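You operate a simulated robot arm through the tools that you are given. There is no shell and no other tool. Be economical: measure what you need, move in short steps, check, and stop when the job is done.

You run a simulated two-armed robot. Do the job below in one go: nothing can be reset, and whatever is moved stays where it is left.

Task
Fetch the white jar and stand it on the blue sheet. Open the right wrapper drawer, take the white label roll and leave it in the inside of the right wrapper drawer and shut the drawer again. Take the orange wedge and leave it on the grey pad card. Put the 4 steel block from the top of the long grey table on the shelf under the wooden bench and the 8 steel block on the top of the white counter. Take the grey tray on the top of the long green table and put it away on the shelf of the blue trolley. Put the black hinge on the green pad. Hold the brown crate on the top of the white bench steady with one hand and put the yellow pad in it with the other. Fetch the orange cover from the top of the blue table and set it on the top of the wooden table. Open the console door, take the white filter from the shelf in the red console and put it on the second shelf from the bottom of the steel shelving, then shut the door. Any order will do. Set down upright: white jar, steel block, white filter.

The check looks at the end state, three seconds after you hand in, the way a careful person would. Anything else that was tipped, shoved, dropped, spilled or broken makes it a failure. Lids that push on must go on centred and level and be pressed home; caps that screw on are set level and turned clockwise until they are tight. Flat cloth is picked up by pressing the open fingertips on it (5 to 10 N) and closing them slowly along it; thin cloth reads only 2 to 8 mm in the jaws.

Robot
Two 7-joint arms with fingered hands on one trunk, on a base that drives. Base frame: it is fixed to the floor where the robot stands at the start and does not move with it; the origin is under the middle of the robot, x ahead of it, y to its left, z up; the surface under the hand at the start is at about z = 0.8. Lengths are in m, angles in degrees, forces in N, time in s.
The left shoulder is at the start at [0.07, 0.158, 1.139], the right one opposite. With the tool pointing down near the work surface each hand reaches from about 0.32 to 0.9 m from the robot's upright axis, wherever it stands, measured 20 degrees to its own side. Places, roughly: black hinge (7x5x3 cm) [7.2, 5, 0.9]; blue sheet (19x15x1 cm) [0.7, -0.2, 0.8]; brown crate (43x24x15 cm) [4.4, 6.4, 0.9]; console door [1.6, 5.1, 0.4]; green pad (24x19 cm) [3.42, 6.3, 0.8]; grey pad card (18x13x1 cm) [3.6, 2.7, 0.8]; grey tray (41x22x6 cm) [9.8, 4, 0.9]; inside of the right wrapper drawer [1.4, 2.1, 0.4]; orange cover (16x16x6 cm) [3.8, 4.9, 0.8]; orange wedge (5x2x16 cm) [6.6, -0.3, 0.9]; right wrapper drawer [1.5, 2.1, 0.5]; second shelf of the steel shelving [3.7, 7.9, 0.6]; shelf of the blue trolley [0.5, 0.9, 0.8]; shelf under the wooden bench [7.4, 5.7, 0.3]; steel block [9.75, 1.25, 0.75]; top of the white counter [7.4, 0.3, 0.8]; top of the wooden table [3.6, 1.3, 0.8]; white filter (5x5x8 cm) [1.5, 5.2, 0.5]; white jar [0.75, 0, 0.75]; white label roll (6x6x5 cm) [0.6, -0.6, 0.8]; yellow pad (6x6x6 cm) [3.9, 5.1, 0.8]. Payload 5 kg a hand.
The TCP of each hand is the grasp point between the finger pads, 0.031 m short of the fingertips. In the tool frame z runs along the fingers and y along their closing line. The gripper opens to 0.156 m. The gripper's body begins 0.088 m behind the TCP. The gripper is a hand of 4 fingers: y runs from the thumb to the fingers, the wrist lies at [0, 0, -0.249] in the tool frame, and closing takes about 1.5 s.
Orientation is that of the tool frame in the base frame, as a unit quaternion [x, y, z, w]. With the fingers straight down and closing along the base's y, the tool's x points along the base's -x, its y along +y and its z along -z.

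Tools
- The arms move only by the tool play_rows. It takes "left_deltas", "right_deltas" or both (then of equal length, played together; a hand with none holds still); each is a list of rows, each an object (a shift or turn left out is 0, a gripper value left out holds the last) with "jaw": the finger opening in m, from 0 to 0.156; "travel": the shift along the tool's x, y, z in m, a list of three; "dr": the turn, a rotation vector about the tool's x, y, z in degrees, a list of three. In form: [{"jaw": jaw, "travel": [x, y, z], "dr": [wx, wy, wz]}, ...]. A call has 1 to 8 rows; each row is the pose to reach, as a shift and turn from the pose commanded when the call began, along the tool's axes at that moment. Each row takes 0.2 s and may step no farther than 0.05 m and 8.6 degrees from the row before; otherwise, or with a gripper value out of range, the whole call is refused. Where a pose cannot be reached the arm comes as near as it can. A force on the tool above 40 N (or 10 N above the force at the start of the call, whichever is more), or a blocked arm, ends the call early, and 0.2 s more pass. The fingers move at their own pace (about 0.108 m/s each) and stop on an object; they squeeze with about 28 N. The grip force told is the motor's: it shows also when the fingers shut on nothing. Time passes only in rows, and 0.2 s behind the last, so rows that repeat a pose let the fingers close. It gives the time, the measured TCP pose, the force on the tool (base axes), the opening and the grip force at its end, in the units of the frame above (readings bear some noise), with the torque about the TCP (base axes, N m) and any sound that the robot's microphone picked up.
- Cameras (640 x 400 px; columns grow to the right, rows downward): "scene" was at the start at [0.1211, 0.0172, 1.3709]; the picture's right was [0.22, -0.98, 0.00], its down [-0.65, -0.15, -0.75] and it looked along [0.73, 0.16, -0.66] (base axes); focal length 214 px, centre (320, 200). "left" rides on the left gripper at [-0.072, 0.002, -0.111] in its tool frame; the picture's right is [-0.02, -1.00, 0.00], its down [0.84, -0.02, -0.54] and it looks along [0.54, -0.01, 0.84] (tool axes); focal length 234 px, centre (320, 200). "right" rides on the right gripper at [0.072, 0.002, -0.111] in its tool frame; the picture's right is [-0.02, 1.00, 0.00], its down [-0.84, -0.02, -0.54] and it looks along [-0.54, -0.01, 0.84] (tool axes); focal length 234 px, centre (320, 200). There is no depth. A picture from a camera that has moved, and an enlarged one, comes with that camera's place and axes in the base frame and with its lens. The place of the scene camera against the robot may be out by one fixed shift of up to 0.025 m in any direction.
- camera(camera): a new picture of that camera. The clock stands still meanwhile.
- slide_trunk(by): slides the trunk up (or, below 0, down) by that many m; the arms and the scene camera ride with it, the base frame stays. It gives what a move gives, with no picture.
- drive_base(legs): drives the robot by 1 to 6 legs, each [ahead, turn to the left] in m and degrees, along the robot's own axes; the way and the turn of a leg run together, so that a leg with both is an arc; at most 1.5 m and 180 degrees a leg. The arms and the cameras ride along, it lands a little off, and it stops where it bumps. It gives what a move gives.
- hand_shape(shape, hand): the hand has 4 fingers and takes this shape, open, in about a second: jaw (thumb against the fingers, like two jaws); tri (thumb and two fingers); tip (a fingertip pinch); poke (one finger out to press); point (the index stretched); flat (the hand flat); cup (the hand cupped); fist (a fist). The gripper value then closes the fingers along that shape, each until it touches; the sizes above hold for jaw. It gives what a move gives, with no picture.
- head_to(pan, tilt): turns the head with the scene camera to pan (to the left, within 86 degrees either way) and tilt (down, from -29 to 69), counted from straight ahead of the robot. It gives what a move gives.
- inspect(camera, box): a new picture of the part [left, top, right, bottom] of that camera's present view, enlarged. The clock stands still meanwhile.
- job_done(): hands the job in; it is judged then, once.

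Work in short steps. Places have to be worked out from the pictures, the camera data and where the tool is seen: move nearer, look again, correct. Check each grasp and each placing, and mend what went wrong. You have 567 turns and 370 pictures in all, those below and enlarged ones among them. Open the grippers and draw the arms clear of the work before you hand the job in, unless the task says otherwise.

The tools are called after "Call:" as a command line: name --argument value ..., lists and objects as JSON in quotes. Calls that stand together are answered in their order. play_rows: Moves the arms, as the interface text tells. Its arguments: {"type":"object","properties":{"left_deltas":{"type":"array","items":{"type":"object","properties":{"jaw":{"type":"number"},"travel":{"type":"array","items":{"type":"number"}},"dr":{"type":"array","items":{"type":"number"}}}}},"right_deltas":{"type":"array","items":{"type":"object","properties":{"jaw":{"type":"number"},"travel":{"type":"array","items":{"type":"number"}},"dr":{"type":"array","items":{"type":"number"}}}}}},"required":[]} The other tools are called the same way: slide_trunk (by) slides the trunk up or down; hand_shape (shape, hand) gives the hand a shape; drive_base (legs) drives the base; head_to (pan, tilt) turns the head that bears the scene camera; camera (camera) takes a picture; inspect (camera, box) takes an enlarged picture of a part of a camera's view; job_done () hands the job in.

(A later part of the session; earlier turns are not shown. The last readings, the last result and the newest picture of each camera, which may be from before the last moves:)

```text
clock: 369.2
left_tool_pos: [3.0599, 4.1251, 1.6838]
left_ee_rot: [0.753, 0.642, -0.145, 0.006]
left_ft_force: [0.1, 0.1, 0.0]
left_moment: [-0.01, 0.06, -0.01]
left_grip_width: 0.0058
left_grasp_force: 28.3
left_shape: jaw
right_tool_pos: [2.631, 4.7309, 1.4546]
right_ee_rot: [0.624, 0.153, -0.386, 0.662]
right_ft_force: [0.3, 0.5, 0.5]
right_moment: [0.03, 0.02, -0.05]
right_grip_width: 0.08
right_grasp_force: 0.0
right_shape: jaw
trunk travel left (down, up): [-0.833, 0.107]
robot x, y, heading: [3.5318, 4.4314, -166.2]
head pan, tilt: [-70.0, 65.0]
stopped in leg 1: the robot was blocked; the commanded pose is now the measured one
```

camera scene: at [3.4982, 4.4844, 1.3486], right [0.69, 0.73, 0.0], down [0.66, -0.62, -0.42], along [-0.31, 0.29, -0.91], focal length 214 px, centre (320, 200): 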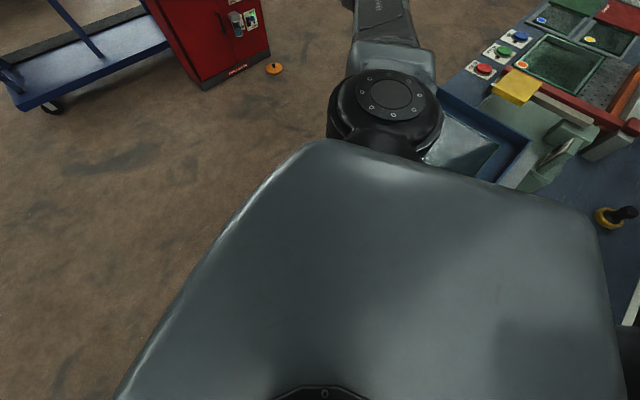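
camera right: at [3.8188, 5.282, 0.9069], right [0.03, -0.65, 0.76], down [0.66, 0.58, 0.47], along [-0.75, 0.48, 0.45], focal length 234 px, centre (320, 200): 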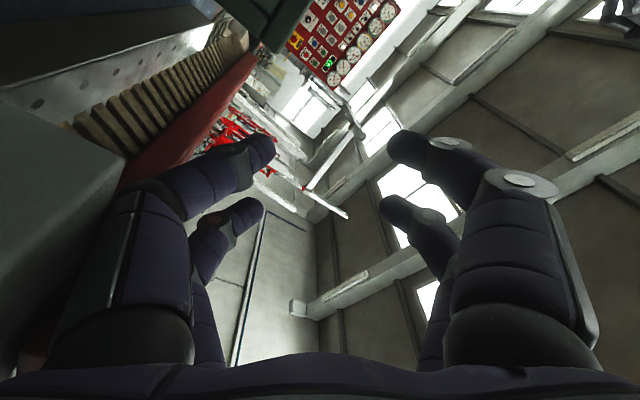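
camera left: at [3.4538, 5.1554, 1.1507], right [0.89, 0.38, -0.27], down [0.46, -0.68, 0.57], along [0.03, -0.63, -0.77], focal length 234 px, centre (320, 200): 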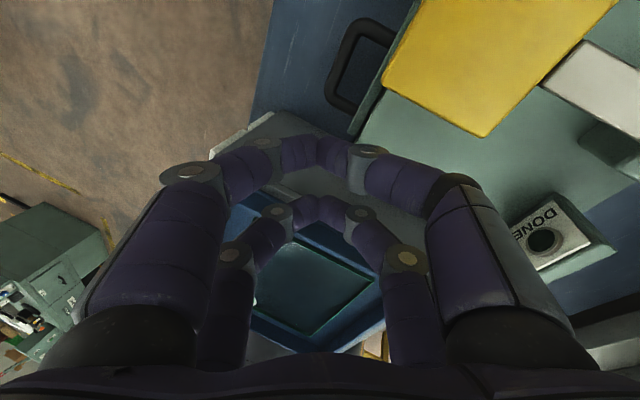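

Contact looks like a round base sliding on the leg. Back up 8 cm first, then turn left freely and drive out.

Call:
drive_base --legs '[[-0.08, 0], [0, 50], [0.3, 0]]'

```text
clock: 374.2
left_tool_pos: [3.3977, 3.6106, 1.6835]
left_ee_rot: [0.415, 0.898, -0.13, 0.067]
left_ft_force: [-0.1, 0.5, -0.2]
left_moment: [-0.05, -0.01, -0.02]
left_grip_width: 0.0056
left_grasp_force: 27.8
left_shape: jaw
right_tool_pos: [2.6583, 3.6766, 1.4532]
right_ee_rot: [0.503, 0.401, -0.072, 0.762]
right_ft_force: [1.1, 0.4, 0.0]
right_moment: [0.01, -0.02, -0.03]
right_grip_width: 0.0801
right_grasp_force: 0.1
right_shape: jaw
trunk travel left (down, up): [-0.833, 0.107]
robot x, y, heading: [3.4742, 4.1707, -116.8]
head pan, tilt: [-70.0, 65.0]
```

Free at (3.47, 4.17). Restore both arms to neutral orientation, starting with rotation.

Call:
play_rows --right_deltas '[{"dr": [6.7, 5, 0.85], "travel": [0.025, 0.018, 0]}, {"dr": [13.3, 10, 1.7], "travel": [0.05, 0.036, 0]}, {"dr": [20, 15, 2.55], "travel": [0.075, 0.054, 0]}, {"dr": [26.7, 20, 3.4], "travel": [0.1, 0.072, 0.005]}, {"dr": [33.3, 25, 4.25], "travel": [0.125, 0.09, 0.005]}, {"dr": [40, 30, 5.1], "travel": [0.15, 0.108, 0.007]}, {"dr": [46.7, 35, 5.95], "travel": [0.175, 0.126, 0.008]}, {"dr": [53.3, 40, 6.8], "travel": [0.2, 0.144, 0.009]}]' --left_deltas '[{"dr": [-0.2, 2.2, 8.2]}, {"dr": [-0.35, 4.4, 16.4]}, {"dr": [-0.5, 6.6, 24.6]}, {"dr": [-0.7, 8.8, 32.8]}, {"dr": [-0.9, 11, 41]}, {"dr": [-1.0, 13.2, 49.2]}, {"dr": [-1.2, 15.4, 57.5]}, {"dr": [-1.4, 17.5, 65.5]}]'

Call:
play_rows --right_deltas '[{"dr": [6.7, 5, 0.85]}, {"dr": [13.3, 10, 1.7]}, {"dr": [20, 15, 2.55]}, {"dr": [26.7, 20, 3.4]}]'

Call:
slide_trunk --by -0.3

```text
clock: 376.0
left_tool_pos: [3.3959, 3.6109, 1.683]
left_ee_rot: [0.847, 0.532, -0.001, 0.0]
left_ft_force: [-0.1, 0.3, 0.4]
left_moment: [-0.04, 0.02, -0.02]
left_grip_width: 0.0059
left_grasp_force: 28.5
left_shape: jaw
right_tool_pos: [2.8699, 3.7976, 1.419]
right_ee_rot: [0.801, 0.525, -0.027, 0.287]
right_ft_force: [0.2, -0.3, 0.2]
right_moment: [-0.03, -0.03, 0.01]
right_grip_width: 0.0803
right_grasp_force: 0.1
right_shape: jaw
trunk travel left (down, up): [-0.833, 0.107]
robot x, y, heading: [3.4745, 4.1733, -116.7]
head pan, tilt: [-70.0, 65.0]
```

```text
clock: 377.0
left_tool_pos: [3.3961, 3.6063, 1.6809]
left_ee_rot: [0.846, 0.533, 0.001, -0.001]
left_ft_force: [0.3, -1.0, -0.4]
left_moment: [0.04, 0.05, 0.0]
left_grip_width: 0.0056
left_grasp_force: 28.3
left_shape: jaw
right_tool_pos: [2.8697, 3.7948, 1.4193]
right_ee_rot: [0.852, 0.523, 0.0, -0.001]
right_ft_force: [0.0, 1.1, -0.5]
right_moment: [0.01, 0.02, -0.05]
right_grip_width: 0.0799
right_grasp_force: 0.1
right_shape: jaw
trunk travel left (down, up): [-0.833, 0.107]
robot x, y, heading: [3.4734, 4.1739, -116.6]
head pan, tilt: [-70.0, 65.0]
```

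```text
clock: 380.0
left_tool_pos: [3.3963, 3.6085, 1.3827]
left_ee_rot: [0.846, 0.533, 0.0, 0.0]
left_ft_force: [-0.2, 0.2, 0.7]
left_moment: [0.0, 0.01, -0.02]
left_grip_width: 0.0055
left_grasp_force: 28.0
left_shape: jaw
right_tool_pos: [2.8693, 3.7953, 1.1198]
right_ee_rot: [0.852, 0.523, 0.0, 0.001]
right_ft_force: [0.1, 0.4, -0.3]
right_moment: [0.0, 0.0, -0.04]
right_grip_width: 0.0798
right_grasp_force: 0.1
right_shape: jaw
trunk travel left (down, up): [-0.533, 0.407]
robot x, y, heading: [3.4733, 4.1755, -116.8]
head pan, tilt: [-70.0, 65.0]
```

Bring the hands to carry pose; then turn to inspect the blue table from a distance.

Call:
play_rows --left_deltas '[{"travel": [0, 0, 0.045], "jaw": 0.156}, {"travel": [0.01, -0.01, 0.09]}, {"travel": [0.02, -0.02, 0.135]}, {"travel": [0.03, -0.04, 0.18]}, {"travel": [0.04, -0.06, 0.22]}, {"travel": [0.05, -0.08, 0.25]}]' --right_deltas '[{"travel": [0.02, 0, 0], "jaw": 0.156}, {"travel": [0.04, 0, 0]}, {"travel": [0.06, 0, 0]}, {"travel": [0.08, 0, 0]}, {"travel": [0.1, 0, 0]}, {"travel": [0.12, 0, 0]}]'

Call:
drive_base --legs '[[0.35, 0], [0, -153]]'

Call:
head_to --pan 0 --tilt 35

Call:
camera --camera "scene"

```text
refused: row 4 steps farther than a row can; nothing moved
```

```text
clock: 388.8
left_tool_pos: [3.1576, 4.4002, 1.3824]
left_ee_rot: [-0.695, 0.719, 0.0, 0.0]
left_ft_force: [0.2, 0.1, 0.2]
left_moment: [0.0, 0.01, 0.04]
left_grip_width: 0.0056
left_grasp_force: 27.7
left_shape: jaw
right_tool_pos: [3.7127, 4.44, 1.1182]
right_ee_rot: [-0.687, 0.727, 0.002, 0.0]
right_ft_force: [-0.4, 0.2, -0.3]
right_moment: [-0.01, 0.01, 0.0]
right_grip_width: 0.08
right_grasp_force: 0.1
right_shape: jaw
trunk travel left (down, up): [-0.533, 0.407]
robot x, y, heading: [3.312, 3.8482, 86.8]
head pan, tilt: [-70.0, 65.0]
```

```text
clock: 390.2
left_tool_pos: [3.1555, 4.4005, 1.3821]
left_ee_rot: [-0.695, 0.719, 0.0, -0.001]
left_ft_force: [0.3, 0.3, 0.3]
left_moment: [0.0, 0.0, -0.01]
left_grip_width: 0.0057
left_grasp_force: 28.2
left_shape: jaw
right_tool_pos: [3.7141, 4.4414, 1.119]
right_ee_rot: [-0.687, 0.727, 0.001, 0.0]
right_ft_force: [0.0, 0.9, -0.6]
right_moment: [0.04, 0.03, 0.04]
right_grip_width: 0.0801
right_grasp_force: 0.0
right_shape: jaw
trunk travel left (down, up): [-0.533, 0.407]
robot x, y, heading: [3.3135, 3.8481, 86.8]
head pan, tilt: [0.0, 35.0]
```

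```text
227 pictures are left
camera scene: at [3.3085, 3.9888, 1.3883], right [1.0, -0.06, 0.0], down [-0.03, -0.57, -0.82], along [0.05, 0.82, -0.57], focal length 214 px, centre (320, 200)
```

scene: 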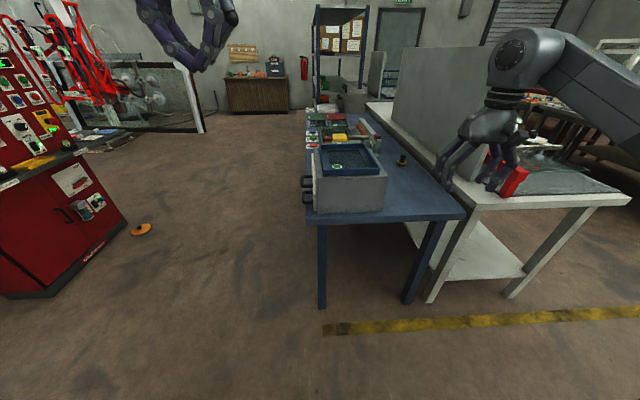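

Enlarge the table to check for displaced items.

Call:
inspect --camera "scene" --box '[295, 100, 455, 220]'

```text
3.33 times, centred on (375, 160) of scene
camera zoom: at [3.3085, 3.9888, 1.3883], right [1.0, -0.06, 0.0], down [-0.03, -0.57, -0.82], along [0.05, 0.82, -0.57], focal length 715 px, centre (137, 333)
```

zoom: 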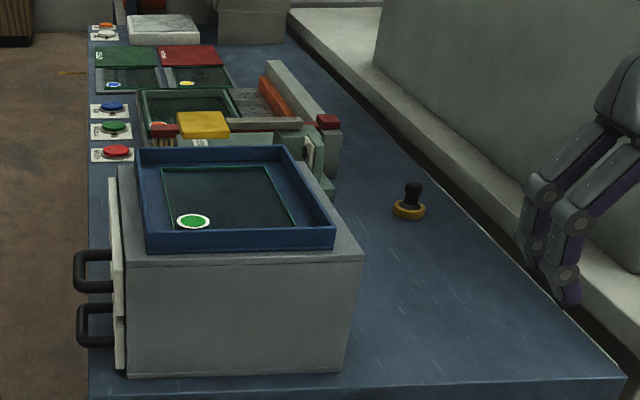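

Table looks intact; yellow pad still in place. I'll fetch it with the left hand from (3.88, 4.22), away from the partition. First tuck both hands.

Call:
play_rows --right_deltas '[{"travel": [0.04, 0, -0.01], "jaw": 0.156}, {"travel": [0.08, 0.01, -0.02]}, {"travel": [0.12, 0.02, -0.03]}, {"travel": [0.16, 0.03, -0.03]}, {"travel": [0.2, 0.04, -0.03]}, {"travel": [0.22, 0.05, -0.03]}]' --left_deltas '[{"travel": [0.02, 0, 0.035], "jaw": 0.156}, {"travel": [0.04, 0, 0.07]}, {"travel": [0.06, 0, 0.105]}, {"travel": [0.08, 0, 0.14]}, {"travel": [0.1, 0, 0.175]}, {"travel": [0.12, 0, 0.21]}]'

Call:
drive_base --legs '[[0, -52], [0.66, 0], [0, 54]]'

Call:
camera --camera "scene"

```text
clock: 391.6
left_tool_pos: [3.1486, 4.2789, 1.1729]
left_ee_rot: [-0.696, 0.718, 0.001, 0.003]
left_ft_force: [-0.5, -0.5, 0.6]
left_moment: [0.05, -0.01, 0.01]
left_grip_width: 0.1563
left_grasp_force: 0.1
left_shape: jaw
right_tool_pos: [3.6482, 4.2233, 1.1512]
right_ee_rot: [-0.687, 0.726, 0.002, 0.0]
right_ft_force: [-0.4, -1.2, 0.2]
right_moment: [0.03, -0.07, -0.01]
right_grip_width: 0.1559
right_grasp_force: 0.0
right_shape: jaw
trunk travel left (down, up): [-0.533, 0.407]
robot x, y, heading: [3.3068, 3.8487, 86.8]
head pan, tilt: [0.0, 35.0]
```

```text
clock: 400.0
left_tool_pos: [3.7085, 4.6556, 1.1716]
left_ee_rot: [-0.692, 0.721, 0.0, -0.001]
left_ft_force: [0.4, -0.4, -0.1]
left_moment: [0.02, -0.01, -0.02]
left_grip_width: 0.1558
left_grasp_force: 0.1
left_shape: jaw
right_tool_pos: [4.2081, 4.5943, 1.1495]
right_ee_rot: [-0.685, 0.728, 0.001, 0.0]
right_ft_force: [0.2, -0.6, 0.4]
right_moment: [0.03, -0.01, -0.05]
right_grip_width: 0.1561
right_grasp_force: 0.1
right_shape: jaw
trunk travel left (down, up): [-0.533, 0.407]
robot x, y, heading: [3.8674, 4.2274, 86.6]
head pan, tilt: [0.0, 35.0]
```

```text
225 pictures are left
camera scene: at [3.8651, 4.3616, 1.3883], right [1.0, -0.06, 0.0], down [-0.04, -0.57, -0.82], along [0.05, 0.82, -0.57], focal length 214 px, centre (320, 200)
```

scene: 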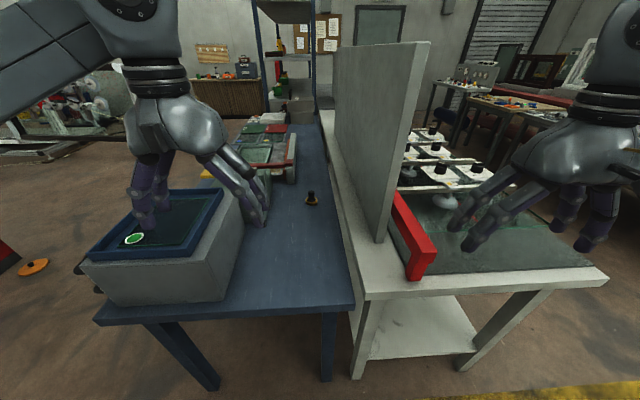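

Pad ≈[3.89, 5.155]. Raise the trunk slightly, then bring the left hand in with a 45° forward pitch.

Call:
slide_trunk --by 0.06

Call:
play_rows --left_deltas '[{"travel": [-0.03, -0.02, 0.0], "dr": [0, -5.6, 0], "jaw": 0.1}, {"travel": [-0.06, -0.04, 0.01], "dr": [0, -11.2, 0]}, {"travel": [-0.095, -0.06, 0.02], "dr": [0, -16.8, 0]}, {"travel": [-0.13, -0.08, 0.03], "dr": [0, -22.4, 0]}, {"travel": [-0.165, -0.1, 0.045], "dr": [0, -28, 0]}, {"travel": [-0.2, -0.12, 0.06], "dr": [0, -33.6, 0]}, {"travel": [-0.235, -0.14, 0.08], "dr": [0, -39.2, 0]}, {"travel": [-0.27, -0.16, 0.1], "dr": [0, -45, 0]}]'

Call:
camera --camera "left"

Call:
camera --camera "scene"

```text
clock: 401.0
left_tool_pos: [3.708, 4.6548, 1.2328]
left_ee_rot: [-0.693, 0.721, 0.0, -0.001]
left_ft_force: [-0.7, -0.1, -0.2]
left_moment: [-0.02, 0.02, -0.01]
left_grip_width: 0.156
left_grasp_force: 0.0
left_shape: jaw
right_tool_pos: [4.2087, 4.5955, 1.2097]
right_ee_rot: [-0.684, 0.729, 0.0, 0.0]
right_ft_force: [0.3, -0.2, -0.4]
right_moment: [-0.01, 0.02, -0.01]
right_grip_width: 0.156
right_grasp_force: 0.1
right_shape: jaw
trunk travel left (down, up): [-0.593, 0.347]
robot x, y, heading: [3.8672, 4.2233, 86.4]
head pan, tilt: [0.0, 35.0]
```

```text
clock: 402.8
left_tool_pos: [3.8784, 4.9236, 1.1314]
left_ee_rot: [-0.64, 0.667, 0.264, 0.276]
left_ft_force: [-0.2, 0.0, -0.4]
left_moment: [-0.01, 0.06, 0.02]
left_grip_width: 0.1005
left_grasp_force: 0.1
left_shape: jaw
right_tool_pos: [4.2079, 4.5955, 1.2091]
right_ee_rot: [-0.684, 0.729, 0.002, -0.001]
right_ft_force: [0.7, 0.5, -0.6]
right_moment: [0.0, 0.01, -0.02]
right_grip_width: 0.1558
right_grasp_force: 0.0
right_shape: jaw
trunk travel left (down, up): [-0.593, 0.347]
robot x, y, heading: [3.8708, 4.223, 86.4]
head pan, tilt: [0.0, 35.0]
```

```text
224 pictures are left
camera left: at [3.876, 4.8959, 1.2604], right [1.0, -0.02, 0.02], down [-0.02, -0.98, -0.21], along [0.02, 0.21, -0.98], focal length 234 px, centre (320, 200)
```

left: 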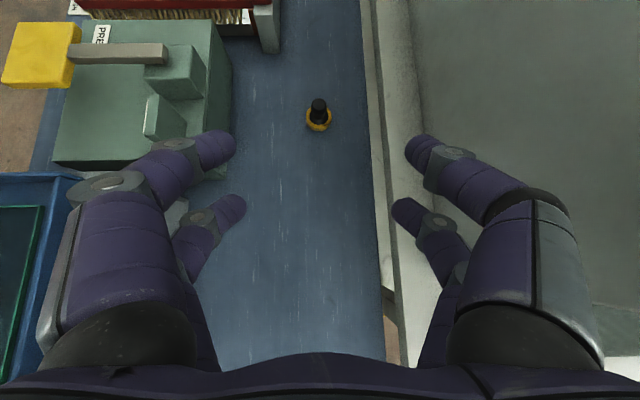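

```text
223 pictures are left
camera scene: at [3.8663, 4.363, 1.4482], right [1.0, -0.06, 0.0], down [-0.04, -0.57, -0.82], along [0.05, 0.82, -0.57], focal length 214 px, centre (320, 200)
```

scene: 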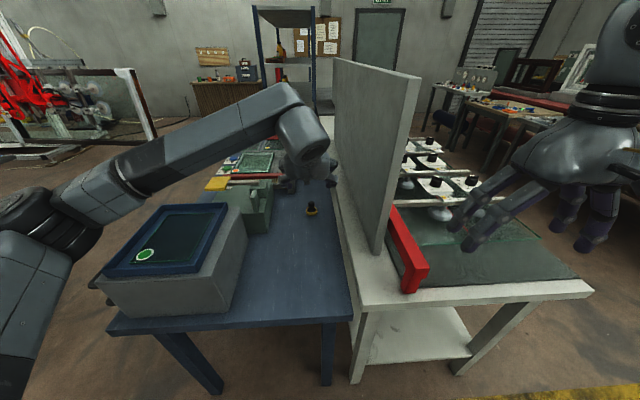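

Pad at about [3.889, 5.165], knob top 0.86. Advance along the approach and look again.

Call:
play_rows --left_deltas '[{"travel": [0.002, 0, 0.045], "jaw": 0.08}, {"travel": [0.004, 0, 0.09]}, {"travel": [0.007, -0.001, 0.135]}, {"travel": [0.007, -0.001, 0.18]}, {"travel": [0.007, -0.001, 0.225]}, {"travel": [0.007, -0.001, 0.27]}, {"travel": [0.007, -0.001, 0.3]}]'

Call:
camera --camera "left"

Call:
camera --camera "scene"

```text
clock: 404.4
left_tool_pos: [3.8885, 5.1275, 0.9153]
left_ee_rot: [-0.641, 0.666, 0.266, 0.276]
left_ft_force: [-0.3, -0.7, -0.7]
left_moment: [0.01, -0.01, -0.01]
left_grip_width: 0.0806
left_grasp_force: 0.1
left_shape: jaw
right_tool_pos: [4.2082, 4.596, 1.2089]
right_ee_rot: [-0.685, 0.729, 0.001, -0.001]
right_ft_force: [-0.6, 0.8, -0.5]
right_moment: [0.0, 0.01, -0.01]
right_grip_width: 0.1558
right_grasp_force: 0.1
right_shape: jaw
trunk travel left (down, up): [-0.593, 0.347]
robot x, y, heading: [3.8656, 4.223, 86.2]
head pan, tilt: [0.0, 35.0]
```

```text
222 pictures are left
camera left: at [3.8858, 5.1003, 1.0459], right [1.0, -0.02, 0.02], down [-0.02, -0.98, -0.21], along [0.02, 0.21, -0.98], focal length 234 px, centre (320, 200)
```

left: 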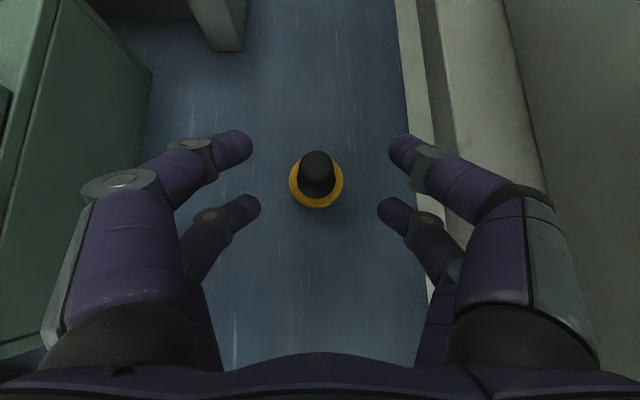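

```text
221 pictures are left
camera scene: at [3.8658, 4.3624, 1.4482], right [1.0, -0.06, 0.0], down [-0.04, -0.57, -0.82], along [0.05, 0.82, -0.57], focal length 214 px, centre (320, 200)
```

scene: 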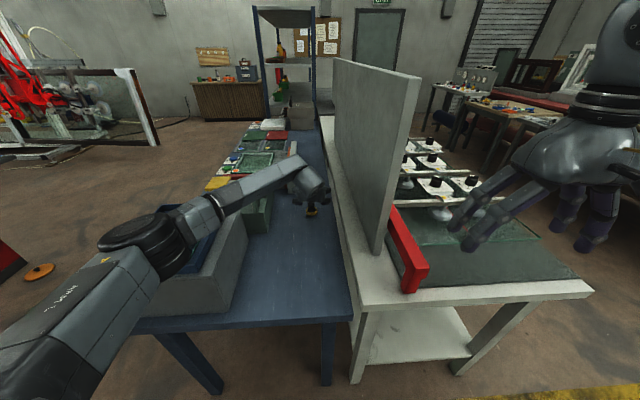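

Knob centre is at tool [0.018, 0.002, 0.079]; the near pair (x=+0.022) lines up. Advance 5.8 cm and close.

Call:
play_rows --left_deltas '[{"travel": [-0.004, 0.002, 0.03]}, {"travel": [-0.004, 0.002, 0.05]}, {"travel": [-0.004, 0.002, 0.058]}, {"travel": [-0.004, 0.002, 0.058], "jaw": 0.04}, {"travel": [-0.004, 0.002, 0.058], "jaw": 0.0}, {"travel": [-0.004, 0.002, 0.058], "jaw": 0.0}, {"travel": [-0.004, 0.002, 0.058], "jaw": 0.0}, {"travel": [-0.004, 0.002, 0.058], "jaw": 0.0}]'

Call:
camera --camera "left"

```text
clock: 406.2
left_tool_pos: [3.8879, 5.1697, 0.8777]
left_ee_rot: [-0.64, 0.666, 0.265, 0.277]
left_ft_force: [0.7, 0.0, -0.6]
left_moment: [-0.02, -0.01, 0.03]
left_grip_width: 0.0002
left_grasp_force: 28.2
left_shape: jaw
right_tool_pos: [4.2076, 4.5949, 1.2091]
right_ee_rot: [-0.685, 0.729, 0.0, -0.001]
right_ft_force: [-0.4, 0.0, -0.1]
right_moment: [-0.01, 0.01, 0.02]
right_grip_width: 0.1559
right_grasp_force: 0.1
right_shape: jaw
trunk travel left (down, up): [-0.593, 0.347]
robot x, y, heading: [3.8671, 4.2215, 86.3]
head pan, tilt: [0.0, 35.0]
```

```text
220 pictures are left
camera left: at [3.886, 5.1432, 1.0071], right [1.0, -0.02, 0.02], down [-0.02, -0.98, -0.21], along [0.02, 0.21, -0.98], focal length 234 px, centre (320, 200)
```

left: 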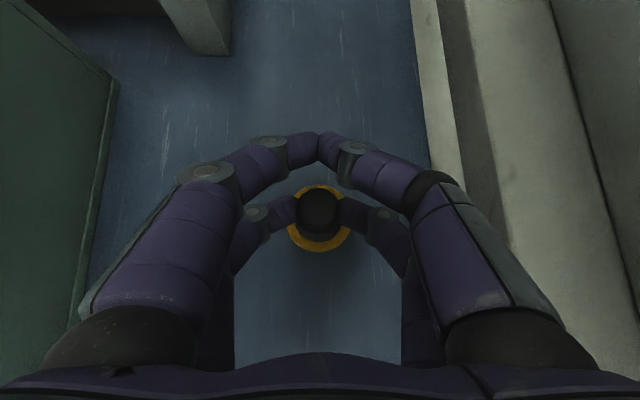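

Near pair holds the knob. Lift straight up 8 cm and check.

Call:
play_rows --left_deltas '[{"travel": [-0.014, 0, -0.014]}, {"travel": [-0.035, 0, -0.035]}, {"travel": [-0.064, 0, -0.064]}]'

Call:
camera --camera "left"

```text
clock: 407.0
left_tool_pos: [3.8882, 5.1679, 0.9678]
left_ee_rot: [-0.64, 0.666, 0.265, 0.276]
left_ft_force: [-0.9, 0.1, -1.8]
left_moment: [0.03, 0.03, 0.0]
left_grip_width: 0.0
left_grasp_force: 27.9
left_shape: jaw
right_tool_pos: [4.2079, 4.5939, 1.2088]
right_ee_rot: [-0.685, 0.729, 0.002, -0.001]
right_ft_force: [0.5, -1.1, 0.2]
right_moment: [0.03, 0.01, -0.01]
right_grip_width: 0.156
right_grasp_force: 0.1
right_shape: jaw
trunk travel left (down, up): [-0.593, 0.347]
robot x, y, heading: [3.8694, 4.2254, 86.2]
head pan, tilt: [0.0, 35.0]
```

```text
219 pictures are left
camera left: at [3.8863, 5.1409, 1.0976], right [1.0, -0.02, 0.02], down [-0.02, -0.98, -0.21], along [0.02, 0.21, -0.98], focal length 234 px, centre (320, 200)
```

left: 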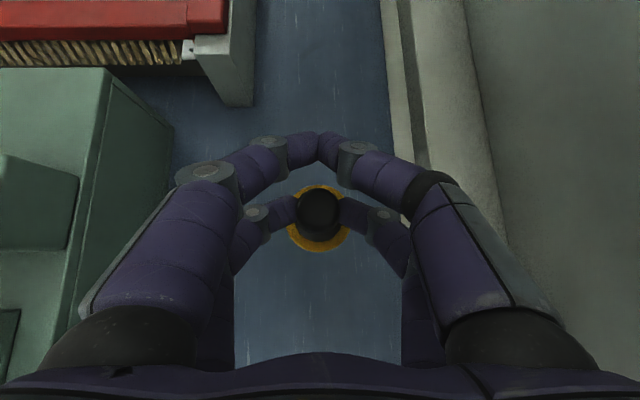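

Lifted. Retract toward the robot and up.

Call:
play_rows --left_deltas '[{"travel": [0.01, 0, -0.04]}, {"travel": [0.03, 0, -0.08]}, {"travel": [0.055, 0, -0.12]}, {"travel": [0.08, 0, -0.16]}, {"travel": [0.105, 0, -0.2]}, {"travel": [0.13, 0, -0.24]}, {"travel": [0.155, 0, -0.28]}, {"travel": [0.18, 0, -0.32]}]'

Call:
drive_base --legs '[[-0.3, 0], [0, -86]]'

Call:
head_to --pan 20 --tilt 20

Call:
camera --camera "scene"

```text
clock: 408.8
left_tool_pos: [3.8742, 4.818, 1.0651]
left_ee_rot: [-0.64, 0.666, 0.265, 0.276]
left_ft_force: [0.7, -0.5, 0.0]
left_moment: [0.04, 0.01, -0.02]
left_grip_width: 0.0
left_grasp_force: 28.3
left_shape: jaw
right_tool_pos: [4.208, 4.5937, 1.2101]
right_ee_rot: [-0.684, 0.73, 0.001, -0.001]
right_ft_force: [-0.6, -0.4, 0.6]
right_moment: [0.04, -0.02, 0.0]
right_grip_width: 0.1557
right_grasp_force: 0.0
right_shape: jaw
trunk travel left (down, up): [-0.593, 0.347]
robot x, y, heading: [3.8663, 4.2242, 86.3]
head pan, tilt: [0.0, 35.0]
```

```text
clock: 414.3
left_tool_pos: [4.436, 4.018, 1.0661]
left_ee_rot: [-0.055, 0.922, 0.022, 0.382]
left_ft_force: [0.4, 0.0, -1.1]
left_moment: [0.03, 0.0, 0.01]
left_grip_width: 0.0
left_grasp_force: 27.9
left_shape: jaw
right_tool_pos: [4.268, 3.6542, 1.2099]
right_ee_rot: [-0.047, 0.999, 0.001, 0.0]
right_ft_force: [0.0, -0.4, -0.1]
right_moment: [0.0, -0.02, -0.04]
right_grip_width: 0.1562
right_grasp_force: 0.0
right_shape: jaw
trunk travel left (down, up): [-0.593, 0.347]
robot x, y, heading: [3.8526, 3.934, 5.3]
head pan, tilt: [0.0, 35.0]
```

```text
clock: 415.1
left_tool_pos: [4.437, 4.0188, 1.0661]
left_ee_rot: [-0.055, 0.922, 0.022, 0.382]
left_ft_force: [0.4, -0.6, 0.1]
left_moment: [-0.01, 0.01, 0.01]
left_grip_width: 0.0001
left_grasp_force: 27.6
left_shape: jaw
right_tool_pos: [4.2682, 3.654, 1.2108]
right_ee_rot: [-0.047, 0.999, 0.0, 0.0]
right_ft_force: [0.2, -0.6, -0.4]
right_moment: [0.02, -0.04, 0.01]
right_grip_width: 0.156
right_grasp_force: 0.1
right_shape: jaw
trunk travel left (down, up): [-0.593, 0.347]
robot x, y, heading: [3.8513, 3.9334, 5.3]
head pan, tilt: [20.0, 20.0]
```

```text
218 pictures are left
camera scene: at [3.973, 3.9748, 1.4721], right [0.43, -0.9, 0.0], down [-0.31, -0.15, -0.94], along [0.85, 0.4, -0.34], focal length 214 px, centre (320, 200)
```

scene: 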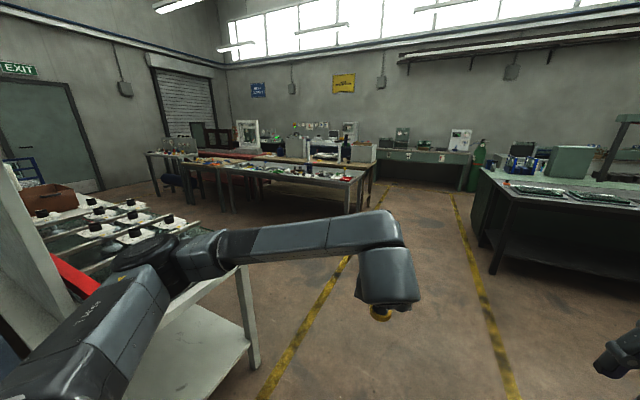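

The aisle east of the white bench is open (x≈4.65–6.3). Drive round to (5.3, 6.4) and face the crate.

Call:
drive_base --legs '[[1.45, 0], [0, 85], [1.2, 0], [1.15, 0], [0, 90]]'

Call:
head_to --pan 0 --tilt 40

Call:
camera --camera "scene"

```text
clock: 441.1
left_tool_pos: [4.5945, 6.3028, 1.0657]
left_ee_rot: [0.923, 0.045, -0.382, 0.018]
left_ft_force: [-0.2, -0.5, -0.8]
left_moment: [-0.01, 0.0, 0.0]
left_grip_width: 0.0
left_grasp_force: 27.8
left_shape: jaw
right_tool_pos: [4.7695, 6.6646, 1.2112]
right_ee_rot: [0.999, 0.038, 0.0, 0.001]
right_ft_force: [0.5, -0.1, -0.1]
right_moment: [0.0, -0.02, -0.01]
right_grip_width: 0.1559
right_grasp_force: 0.0
right_shape: jaw
trunk travel left (down, up): [-0.593, 0.347]
robot x, y, heading: [5.1822, 6.3781, -175.4]
head pan, tilt: [20.0, 20.0]
```

```text
clock: 441.9
left_tool_pos: [4.5945, 6.3025, 1.0659]
left_ee_rot: [0.923, 0.046, -0.382, 0.018]
left_ft_force: [0.4, -0.1, -0.4]
left_moment: [0.02, 0.03, -0.01]
left_grip_width: 0.0
left_grasp_force: 28.2
left_shape: jaw
right_tool_pos: [4.7694, 6.6643, 1.2094]
right_ee_rot: [0.999, 0.037, 0.0, 0.002]
right_ft_force: [-0.5, -0.3, 0.0]
right_moment: [0.0, -0.03, -0.01]
right_grip_width: 0.1558
right_grasp_force: 0.1
right_shape: jaw
trunk travel left (down, up): [-0.593, 0.347]
robot x, y, heading: [5.187, 6.3759, -175.7]
head pan, tilt: [0.0, 40.0]
```

```text
217 pictures are left
camera scene: at [5.0365, 6.3656, 1.4408], right [-0.08, 1.0, 0.0], down [0.64, 0.05, -0.77], along [-0.76, -0.06, -0.64], focal length 214 px, centre (320, 200)
```

scene: 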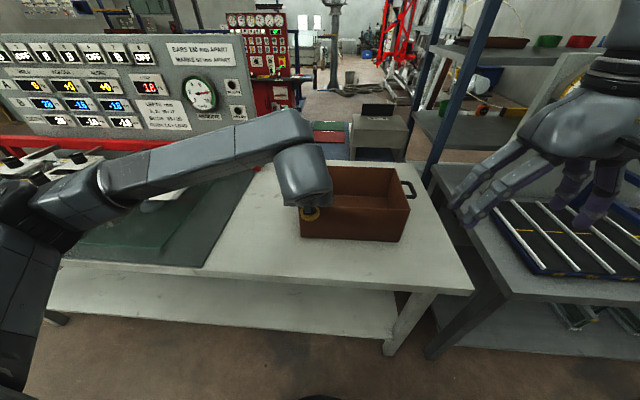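

Crate is open-topped, spanning x≈4.21–4.48, y≈6.25–6.63, rim z≈0.95. Rotate the right hand 90° so it can pinch the near wall.

Call:
play_rows --right_deltas '[{"dr": [0, 0, -8.5]}, {"dr": [0, 0, -17]}, {"dr": [0, 0, -25.5]}, {"dr": [0, 0, -34]}, {"dr": [0, 0, -42.5]}, {"dr": [0, 0, -51]}, {"dr": [0, 0, -59.5]}, {"dr": [0, 0, -68]}]'

Call:
play_rows --right_deltas '[{"dr": [0, 0, -8.5]}, {"dr": [0, 0, -17]}, {"dr": [0, 0, -26]}]'

Call:
camera --camera "right"

```text
clock: 443.7
left_tool_pos: [4.5939, 6.3031, 1.0656]
left_ee_rot: [0.923, 0.046, -0.382, 0.019]
left_ft_force: [-0.8, 0.2, -0.8]
left_moment: [0.0, -0.03, 0.02]
left_grip_width: 0.0
left_grasp_force: 27.6
left_shape: jaw
right_tool_pos: [4.7688, 6.6633, 1.2089]
right_ee_rot: [0.807, 0.59, 0.0, 0.0]
right_ft_force: [-0.9, -0.3, 0.4]
right_moment: [0.03, -0.01, 0.03]
right_grip_width: 0.1559
right_grasp_force: 0.0
right_shape: jaw
trunk travel left (down, up): [-0.593, 0.347]
robot x, y, heading: [5.1837, 6.3798, -175.5]
head pan, tilt: [0.0, 40.0]
```

```text
refused: row 3 steps farther than a row can; nothing moved
```

```text
216 pictures are left
camera right: at [4.7922, 6.7321, 1.3203], right [0.95, -0.32, 0.0], down [-0.27, -0.79, 0.55], along [-0.18, -0.52, -0.84], focal length 234 px, centre (320, 200)
```

right: 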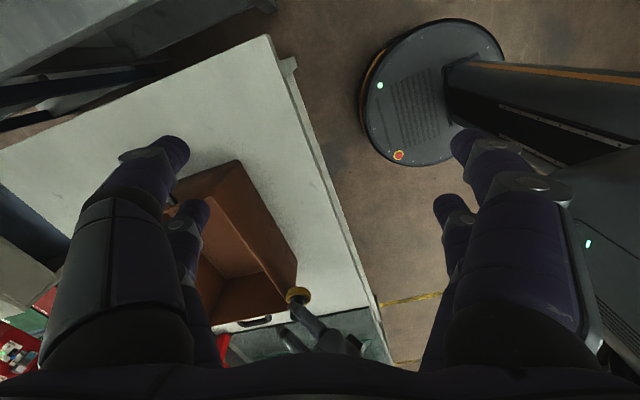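

Finish the rotation (18°) and enlarge the crate in the right camera.

Call:
play_rows --right_deltas '[{"dr": [0, 0, -6]}, {"dr": [0, 0, -12]}, {"dr": [0, 0, -18]}]'

Call:
inspect --camera "right" --box '[100, 100, 400, 360]'

Call:
inspect --camera "scene" --box '[270, 140, 450, 270]'

```text
clock: 444.5
left_tool_pos: [4.5946, 6.3037, 1.0658]
left_ee_rot: [0.923, 0.045, -0.383, 0.018]
left_ft_force: [-0.6, 0.4, -0.6]
left_moment: [0.01, -0.04, 0.01]
left_grip_width: 0.0
left_grasp_force: 28.3
left_shape: jaw
right_tool_pos: [4.7696, 6.6635, 1.2101]
right_ee_rot: [0.705, 0.71, -0.001, 0.001]
right_ft_force: [0.0, -0.7, 0.4]
right_moment: [0.01, -0.02, 0.01]
right_grip_width: 0.156
right_grasp_force: 0.0
right_shape: jaw
trunk travel left (down, up): [-0.593, 0.347]
robot x, y, heading: [5.1823, 6.3815, -175.4]
head pan, tilt: [0.0, 40.0]
```

```text
1.54 times, centred on (250, 230) of right
camera zoom: at [4.7703, 6.7354, 1.321], right [1.0, -0.02, 0.0], down [-0.01, -0.84, 0.55], along [-0.01, -0.55, -0.84], focal length 360 px, centre (428, 154)
```

zoom: 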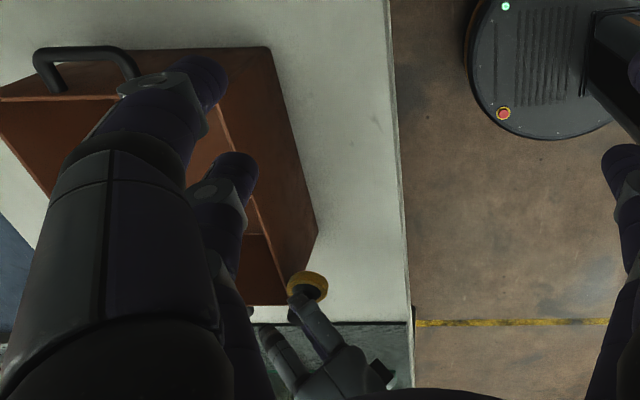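

```text
3.08 times, centred on (360, 205) of scene
camera zoom: at [5.0365, 6.3657, 1.4407], right [-0.08, 1.0, 0.0], down [0.64, 0.05, -0.77], along [-0.76, -0.06, -0.64], focal length 660 px, centre (197, 185)
```

zoom: 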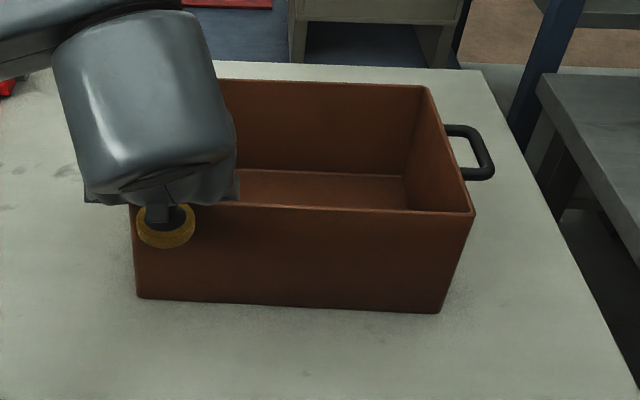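

Now clear: bench top z≈0.90, crate x≈4.36–4.60, y≈6.27–6.58, rim z≈1.05. The pad is just in front of the near wall, so raise the left hand first.

Call:
play_rows --left_deltas '[{"travel": [-0.028, 0, -0.028]}, {"travel": [-0.057, 0, -0.057]}, {"travel": [-0.085, 0, -0.085]}, {"travel": [-0.1, 0, -0.1]}]'

Call:
inspect --camera "scene" --box '[270, 110, 450, 270]'

```text
clock: 445.5
left_tool_pos: [4.5927, 6.3055, 1.2063]
left_ee_rot: [0.923, 0.046, -0.382, 0.019]
left_ft_force: [0.0, 0.3, -0.9]
left_moment: [-0.01, 0.0, 0.04]
left_grip_width: 0.0
left_grasp_force: 27.8
left_shape: jaw
right_tool_pos: [4.7701, 6.6637, 1.2108]
right_ee_rot: [0.705, 0.709, -0.001, 0.002]
right_ft_force: [0.1, 0.0, -0.6]
right_moment: [-0.02, 0.01, -0.01]
right_grip_width: 0.1561
right_grasp_force: 0.0
right_shape: jaw
trunk travel left (down, up): [-0.593, 0.347]
robot x, y, heading: [5.1772, 6.377, -175.4]
head pan, tilt: [0.0, 40.0]
```

```text
2.50 times, centred on (360, 190) of scene
camera zoom: at [5.0367, 6.3659, 1.4407], right [-0.08, 1.0, 0.0], down [0.64, 0.05, -0.77], along [-0.76, -0.06, -0.64], focal length 536 px, centre (220, 225)
```

zoom: 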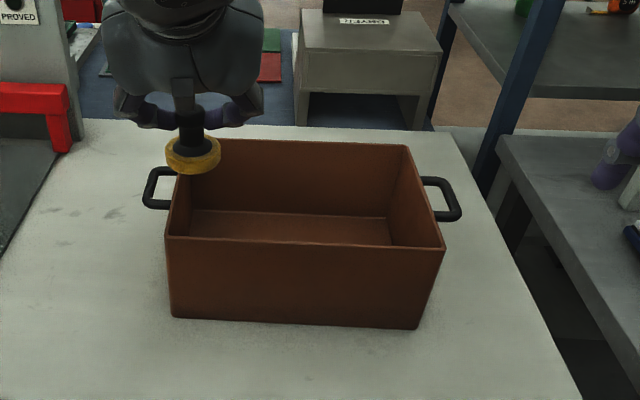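

Move the right hand over the near wall at y≈6.50.

Call:
play_rows --right_deltas '[{"travel": [-0.03, -0.037, 0.01]}, {"travel": [-0.06, -0.074, 0.02]}, {"travel": [-0.09, -0.111, 0.03]}, {"travel": [-0.12, -0.148, 0.04]}, {"travel": [-0.15, -0.185, 0.05]}, {"travel": [-0.164, -0.185, 0.07]}]'

Call:
camera --camera "right"

```text
clock: 446.9
left_tool_pos: [4.5928, 6.3047, 1.2064]
left_ee_rot: [0.923, 0.046, -0.381, 0.019]
left_ft_force: [0.2, 0.5, -1.3]
left_moment: [-0.04, 0.02, 0.0]
left_grip_width: 0.0
left_grasp_force: 28.6
left_shape: jaw
right_tool_pos: [4.5856, 6.4988, 1.1363]
right_ee_rot: [0.705, 0.709, 0.0, 0.002]
right_ft_force: [-0.2, -0.9, 0.3]
right_moment: [-0.02, 0.0, -0.02]
right_grip_width: 0.1558
right_grasp_force: 0.0
right_shape: jaw
trunk travel left (down, up): [-0.593, 0.347]
robot x, y, heading: [5.1783, 6.3777, -175.4]
head pan, tilt: [0.0, 40.0]
```

```text
212 pictures are left
camera right: at [4.587, 6.5708, 1.2468], right [1.0, -0.02, 0.0], down [-0.02, -0.84, 0.55], along [-0.01, -0.55, -0.84], focal length 234 px, centre (320, 200)
```

right: 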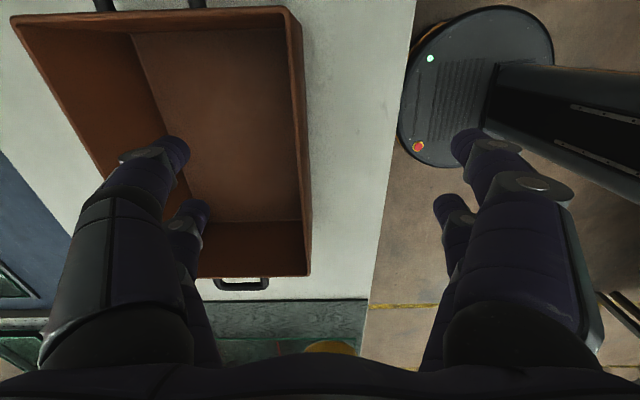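

Wall is at x≈4.57. Shift, narrow the jaws, lower over the wall and close.

Call:
play_rows --right_deltas '[{"travel": [0, -0.015, 0], "jaw": 0.08}, {"travel": [0, -0.015, 0.0]}, {"travel": [0, -0.015, 0.03]}, {"travel": [0, -0.015, 0.06]}, {"travel": [0, -0.015, 0.085]}, {"travel": [0, -0.015, 0.085]}]'

Call:
camera --camera "right"

```text
clock: 448.3
left_tool_pos: [4.5923, 6.3041, 1.2068]
left_ee_rot: [0.923, 0.045, -0.382, 0.018]
left_ft_force: [0.6, -0.2, -1.3]
left_moment: [-0.04, -0.01, 0.0]
left_grip_width: 0.0
left_grasp_force: 27.6
left_shape: jaw
right_tool_pos: [4.5707, 6.4966, 1.0528]
right_ee_rot: [0.705, 0.709, 0.0, 0.002]
right_ft_force: [0.4, 0.4, -0.2]
right_moment: [-0.01, 0.01, 0.02]
right_grip_width: 0.0807
right_grasp_force: 0.0
right_shape: jaw
trunk travel left (down, up): [-0.593, 0.347]
robot x, y, heading: [5.1825, 6.3781, -175.5]
head pan, tilt: [0.0, 40.0]
```

```text
211 pictures are left
camera right: at [4.5717, 6.568, 1.1635], right [1.0, -0.02, 0.0], down [-0.02, -0.84, 0.55], along [-0.01, -0.55, -0.84], focal length 234 px, centre (320, 200)
```

right: 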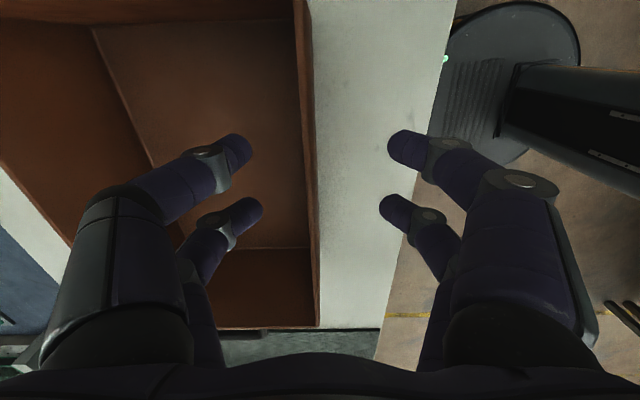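

Wall is between the fingers. Close.

Call:
play_rows --right_deltas '[{"travel": [0, -0.006, 0], "jaw": 0.04}, {"travel": [0, -0.006, 0], "jaw": 0.0}, {"travel": [0, -0.006, 0], "jaw": 0.0}, {"travel": [0, -0.006, 0], "jaw": 0.0}]'

Call:
camera --camera "right"

Call:
camera --camera "left"

```text
clock: 449.3
left_tool_pos: [4.5917, 6.304, 1.2059]
left_ee_rot: [0.923, 0.046, -0.383, 0.018]
left_ft_force: [-0.6, -0.4, -0.9]
left_moment: [0.0, -0.01, -0.03]
left_grip_width: 0.0001
left_grasp_force: 27.7
left_shape: jaw
right_tool_pos: [4.5635, 6.4975, 1.0544]
right_ee_rot: [0.705, 0.709, -0.002, 0.0]
right_ft_force: [0.2, -0.4, -0.9]
right_moment: [-0.01, 0.04, 0.0]
right_grip_width: 0.0
right_grasp_force: 28.0
right_shape: jaw
trunk travel left (down, up): [-0.593, 0.347]
robot x, y, heading: [5.1826, 6.3776, -175.6]
head pan, tilt: [0.0, 40.0]
```

```text
210 pictures are left
camera right: at [4.5654, 6.5689, 1.1647], right [1.0, -0.02, 0.0], down [-0.02, -0.84, 0.55], along [-0.01, -0.55, -0.84], focal length 234 px, centre (320, 200)
```

right: 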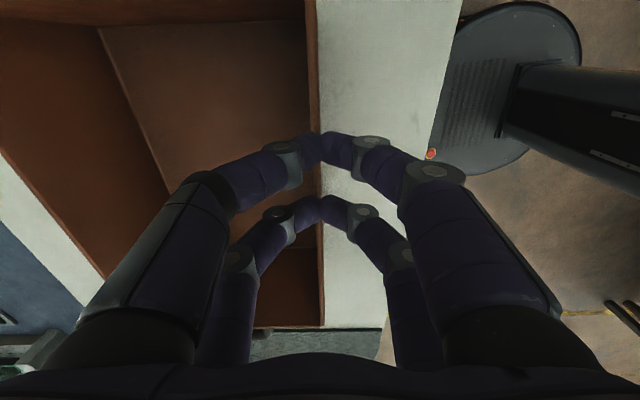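

```text
209 pictures are left
camera left: at [4.6204, 6.3058, 1.3359], right [-0.12, 0.99, 0.02], down [0.97, 0.12, -0.21], along [-0.21, -0.01, -0.98], focal length 234 px, centre (320, 200)
```

left: 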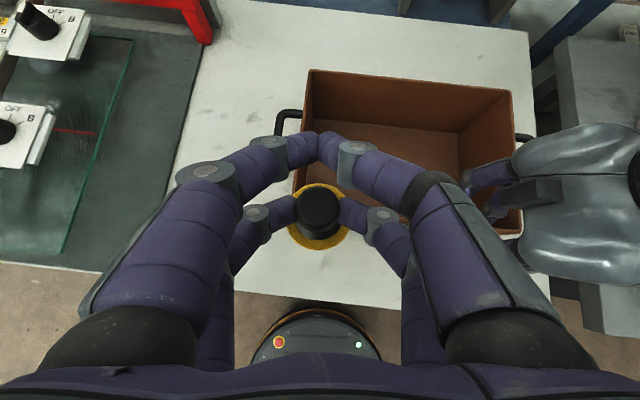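

Fingers met above the rim. Open, lower 2.5 cm, close again.

Call:
play_rows --right_deltas '[{"jaw": 0.05}, {"jaw": 0.07}, {"travel": [0, 0, 0.015], "jaw": 0.07}, {"travel": [0, 0, 0.03]}, {"travel": [0, 0, 0.03], "jaw": 0.03}, {"travel": [0, 0, 0.03], "jaw": 0.0}, {"travel": [0, 0, 0.03], "jaw": 0.0}, {"travel": [0, 0, 0.03], "jaw": 0.0}]'

Call:
camera --camera "right"

```text
clock: 451.1
left_tool_pos: [4.5918, 6.3047, 1.2058]
left_ee_rot: [0.923, 0.045, -0.382, 0.018]
left_ft_force: [-0.9, -0.1, -1.3]
left_moment: [-0.02, 0.02, 0.02]
left_grip_width: 0.0
left_grasp_force: 28.2
left_shape: jaw
right_tool_pos: [4.5656, 6.4955, 1.0239]
right_ee_rot: [0.705, 0.709, -0.001, 0.002]
right_ft_force: [-0.8, -0.1, 1.8]
right_moment: [0.02, -0.03, 0.02]
right_grip_width: 0.0029
right_grasp_force: 27.7
right_shape: jaw
trunk travel left (down, up): [-0.593, 0.347]
robot x, y, heading: [5.1846, 6.3797, -175.6]
head pan, tilt: [0.0, 40.0]
```

```text
208 pictures are left
camera right: at [4.5668, 6.568, 1.1344], right [1.0, -0.02, 0.0], down [-0.02, -0.84, 0.55], along [-0.01, -0.55, -0.84], focal length 234 px, centre (320, 200)
```

right: 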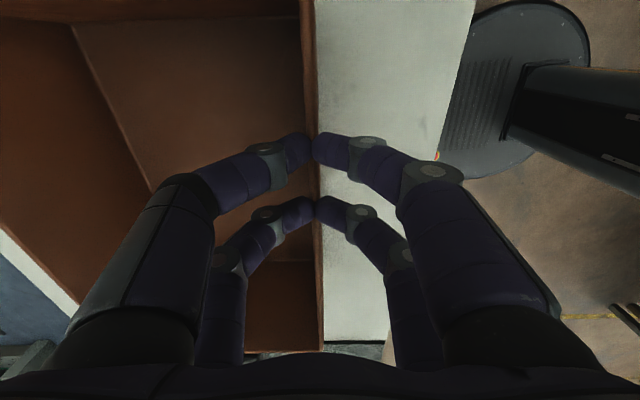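

Right hand now pinches the wall (3 mm). Bring the pad over the crate's left half and lower it partway.

Call:
play_rows --left_deltas '[{"travel": [-0.029, -0.02, 0.029]}, {"travel": [-0.058, -0.042, 0.058]}, {"travel": [-0.086, -0.0624, 0.086]}, {"travel": [-0.058, -0.0624, 0.114]}, {"travel": [-0.03, -0.0624, 0.142]}]'

Call:
camera --camera "left"

Call:
camera --camera "scene"

```text
clock: 452.3
left_tool_pos: [4.4668, 6.3564, 1.1269]
left_ee_rot: [0.923, 0.045, -0.383, 0.018]
left_ft_force: [-0.8, -0.2, -1.3]
left_moment: [0.03, -0.03, 0.0]
left_grip_width: 0.0
left_grasp_force: 27.5
left_shape: jaw
right_tool_pos: [4.5659, 6.4964, 1.0234]
right_ee_rot: [0.705, 0.709, -0.002, 0.001]
right_ft_force: [1.2, -0.5, 3.2]
right_moment: [-0.01, -0.02, 0.01]
right_grip_width: 0.0027
right_grasp_force: 27.9
right_shape: jaw
trunk travel left (down, up): [-0.593, 0.347]
robot x, y, heading: [5.1814, 6.3798, -175.7]
head pan, tilt: [0.0, 40.0]
```

```text
207 pictures are left
camera left: at [4.4954, 6.3583, 1.2561], right [-0.12, 0.99, 0.02], down [0.97, 0.12, -0.21], along [-0.21, -0.01, -0.98], focal length 234 px, centre (320, 200)
```

left: 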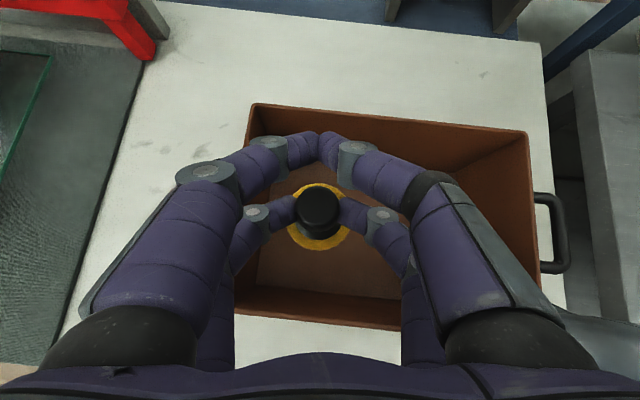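

```text
206 pictures are left
camera scene: at [5.0366, 6.3662, 1.4409], right [-0.08, 1.0, 0.0], down [0.64, 0.05, -0.77], along [-0.76, -0.06, -0.64], focal length 214 px, centre (320, 200)
```

scene: 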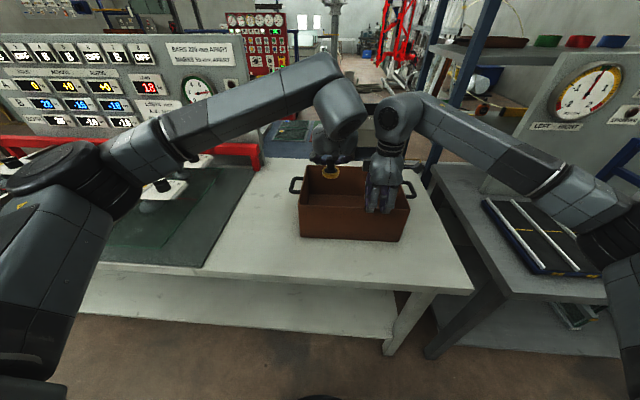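

Pad is over the crate. Lower it toward the floor.

Call:
play_rows --left_deltas '[{"travel": [0.028, 0, 0.028]}, {"travel": [0.057, 0, 0.057]}, {"travel": [0.085, 0, 0.085]}, {"travel": [0.1, 0, 0.1]}, {"travel": [0.112, 0, 0.112]}]'

```text
clock: 453.5
left_tool_pos: [4.4672, 6.3527, 0.9701]
left_ee_rot: [0.923, 0.046, -0.382, 0.019]
left_ft_force: [-0.1, -0.7, -1.6]
left_moment: [0.01, 0.04, -0.04]
left_grip_width: 0.0
left_grasp_force: 27.7
left_shape: jaw
right_tool_pos: [4.5663, 6.4961, 1.0243]
right_ee_rot: [0.706, 0.708, -0.001, 0.001]
right_ft_force: [-0.5, 1.0, 6.5]
right_moment: [0.04, 0.04, -0.02]
right_grip_width: 0.0027
right_grasp_force: 27.9
right_shape: jaw
trunk travel left (down, up): [-0.593, 0.347]
robot x, y, heading: [5.1839, 6.3779, -175.3]
head pan, tilt: [0.0, 40.0]
```

Call:
play_rows --left_deltas '[{"travel": [0.004, 0, 0.004]}, {"travel": [0.008, 0, 0.008]}, {"travel": [0.012, 0, 0.012]}, {"travel": [0.016, 0, 0.016]}, {"travel": [0.02, 0, 0.02]}, {"travel": [0.024, 0, 0.024]}, {"travel": [0.028, 0, 0.028]}, {"travel": [0.032, 0, 0.032]}]'

Call:
camera --camera "left"

```text
clock: 454.7
left_tool_pos: [4.4651, 6.3529, 0.9548]
left_ee_rot: [0.92, 0.046, -0.389, 0.015]
left_ft_force: [-2.1, -1.2, 8.8]
left_moment: [-0.01, -0.88, -0.07]
left_grip_width: 0.0
left_grasp_force: 27.3
left_shape: jaw
right_tool_pos: [4.5679, 6.4959, 1.0263]
right_ee_rot: [0.705, 0.709, -0.003, 0.0]
right_ft_force: [3.4, 3.0, 20.9]
right_moment: [0.06, 0.01, -0.01]
right_grip_width: 0.0021
right_grasp_force: 27.6
right_shape: jaw
trunk travel left (down, up): [-0.593, 0.347]
robot x, y, heading: [5.1784, 6.3782, -175.5]
head pan, tilt: [0.0, 40.0]
stopped in row 5 (left hand): the force on the tool passed its limit at 44 N (the readings are from after the stop); the commanded pose is now the measured one
```

```text
205 pictures are left
camera left: at [4.4963, 6.3533, 1.0846], right [-0.12, 0.99, 0.02], down [0.97, 0.12, -0.22], along [-0.22, 0.0, -0.97], focal length 234 px, centre (320, 200)
```

left: 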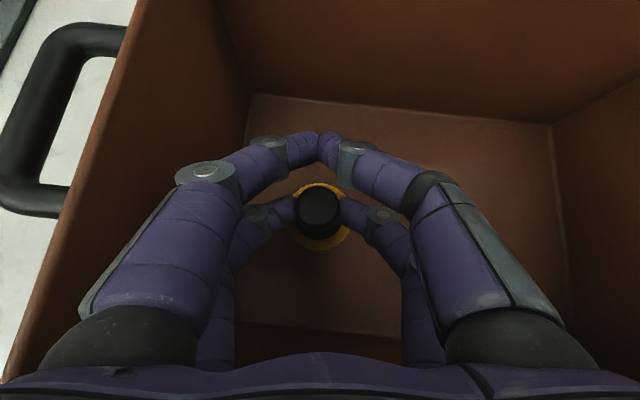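

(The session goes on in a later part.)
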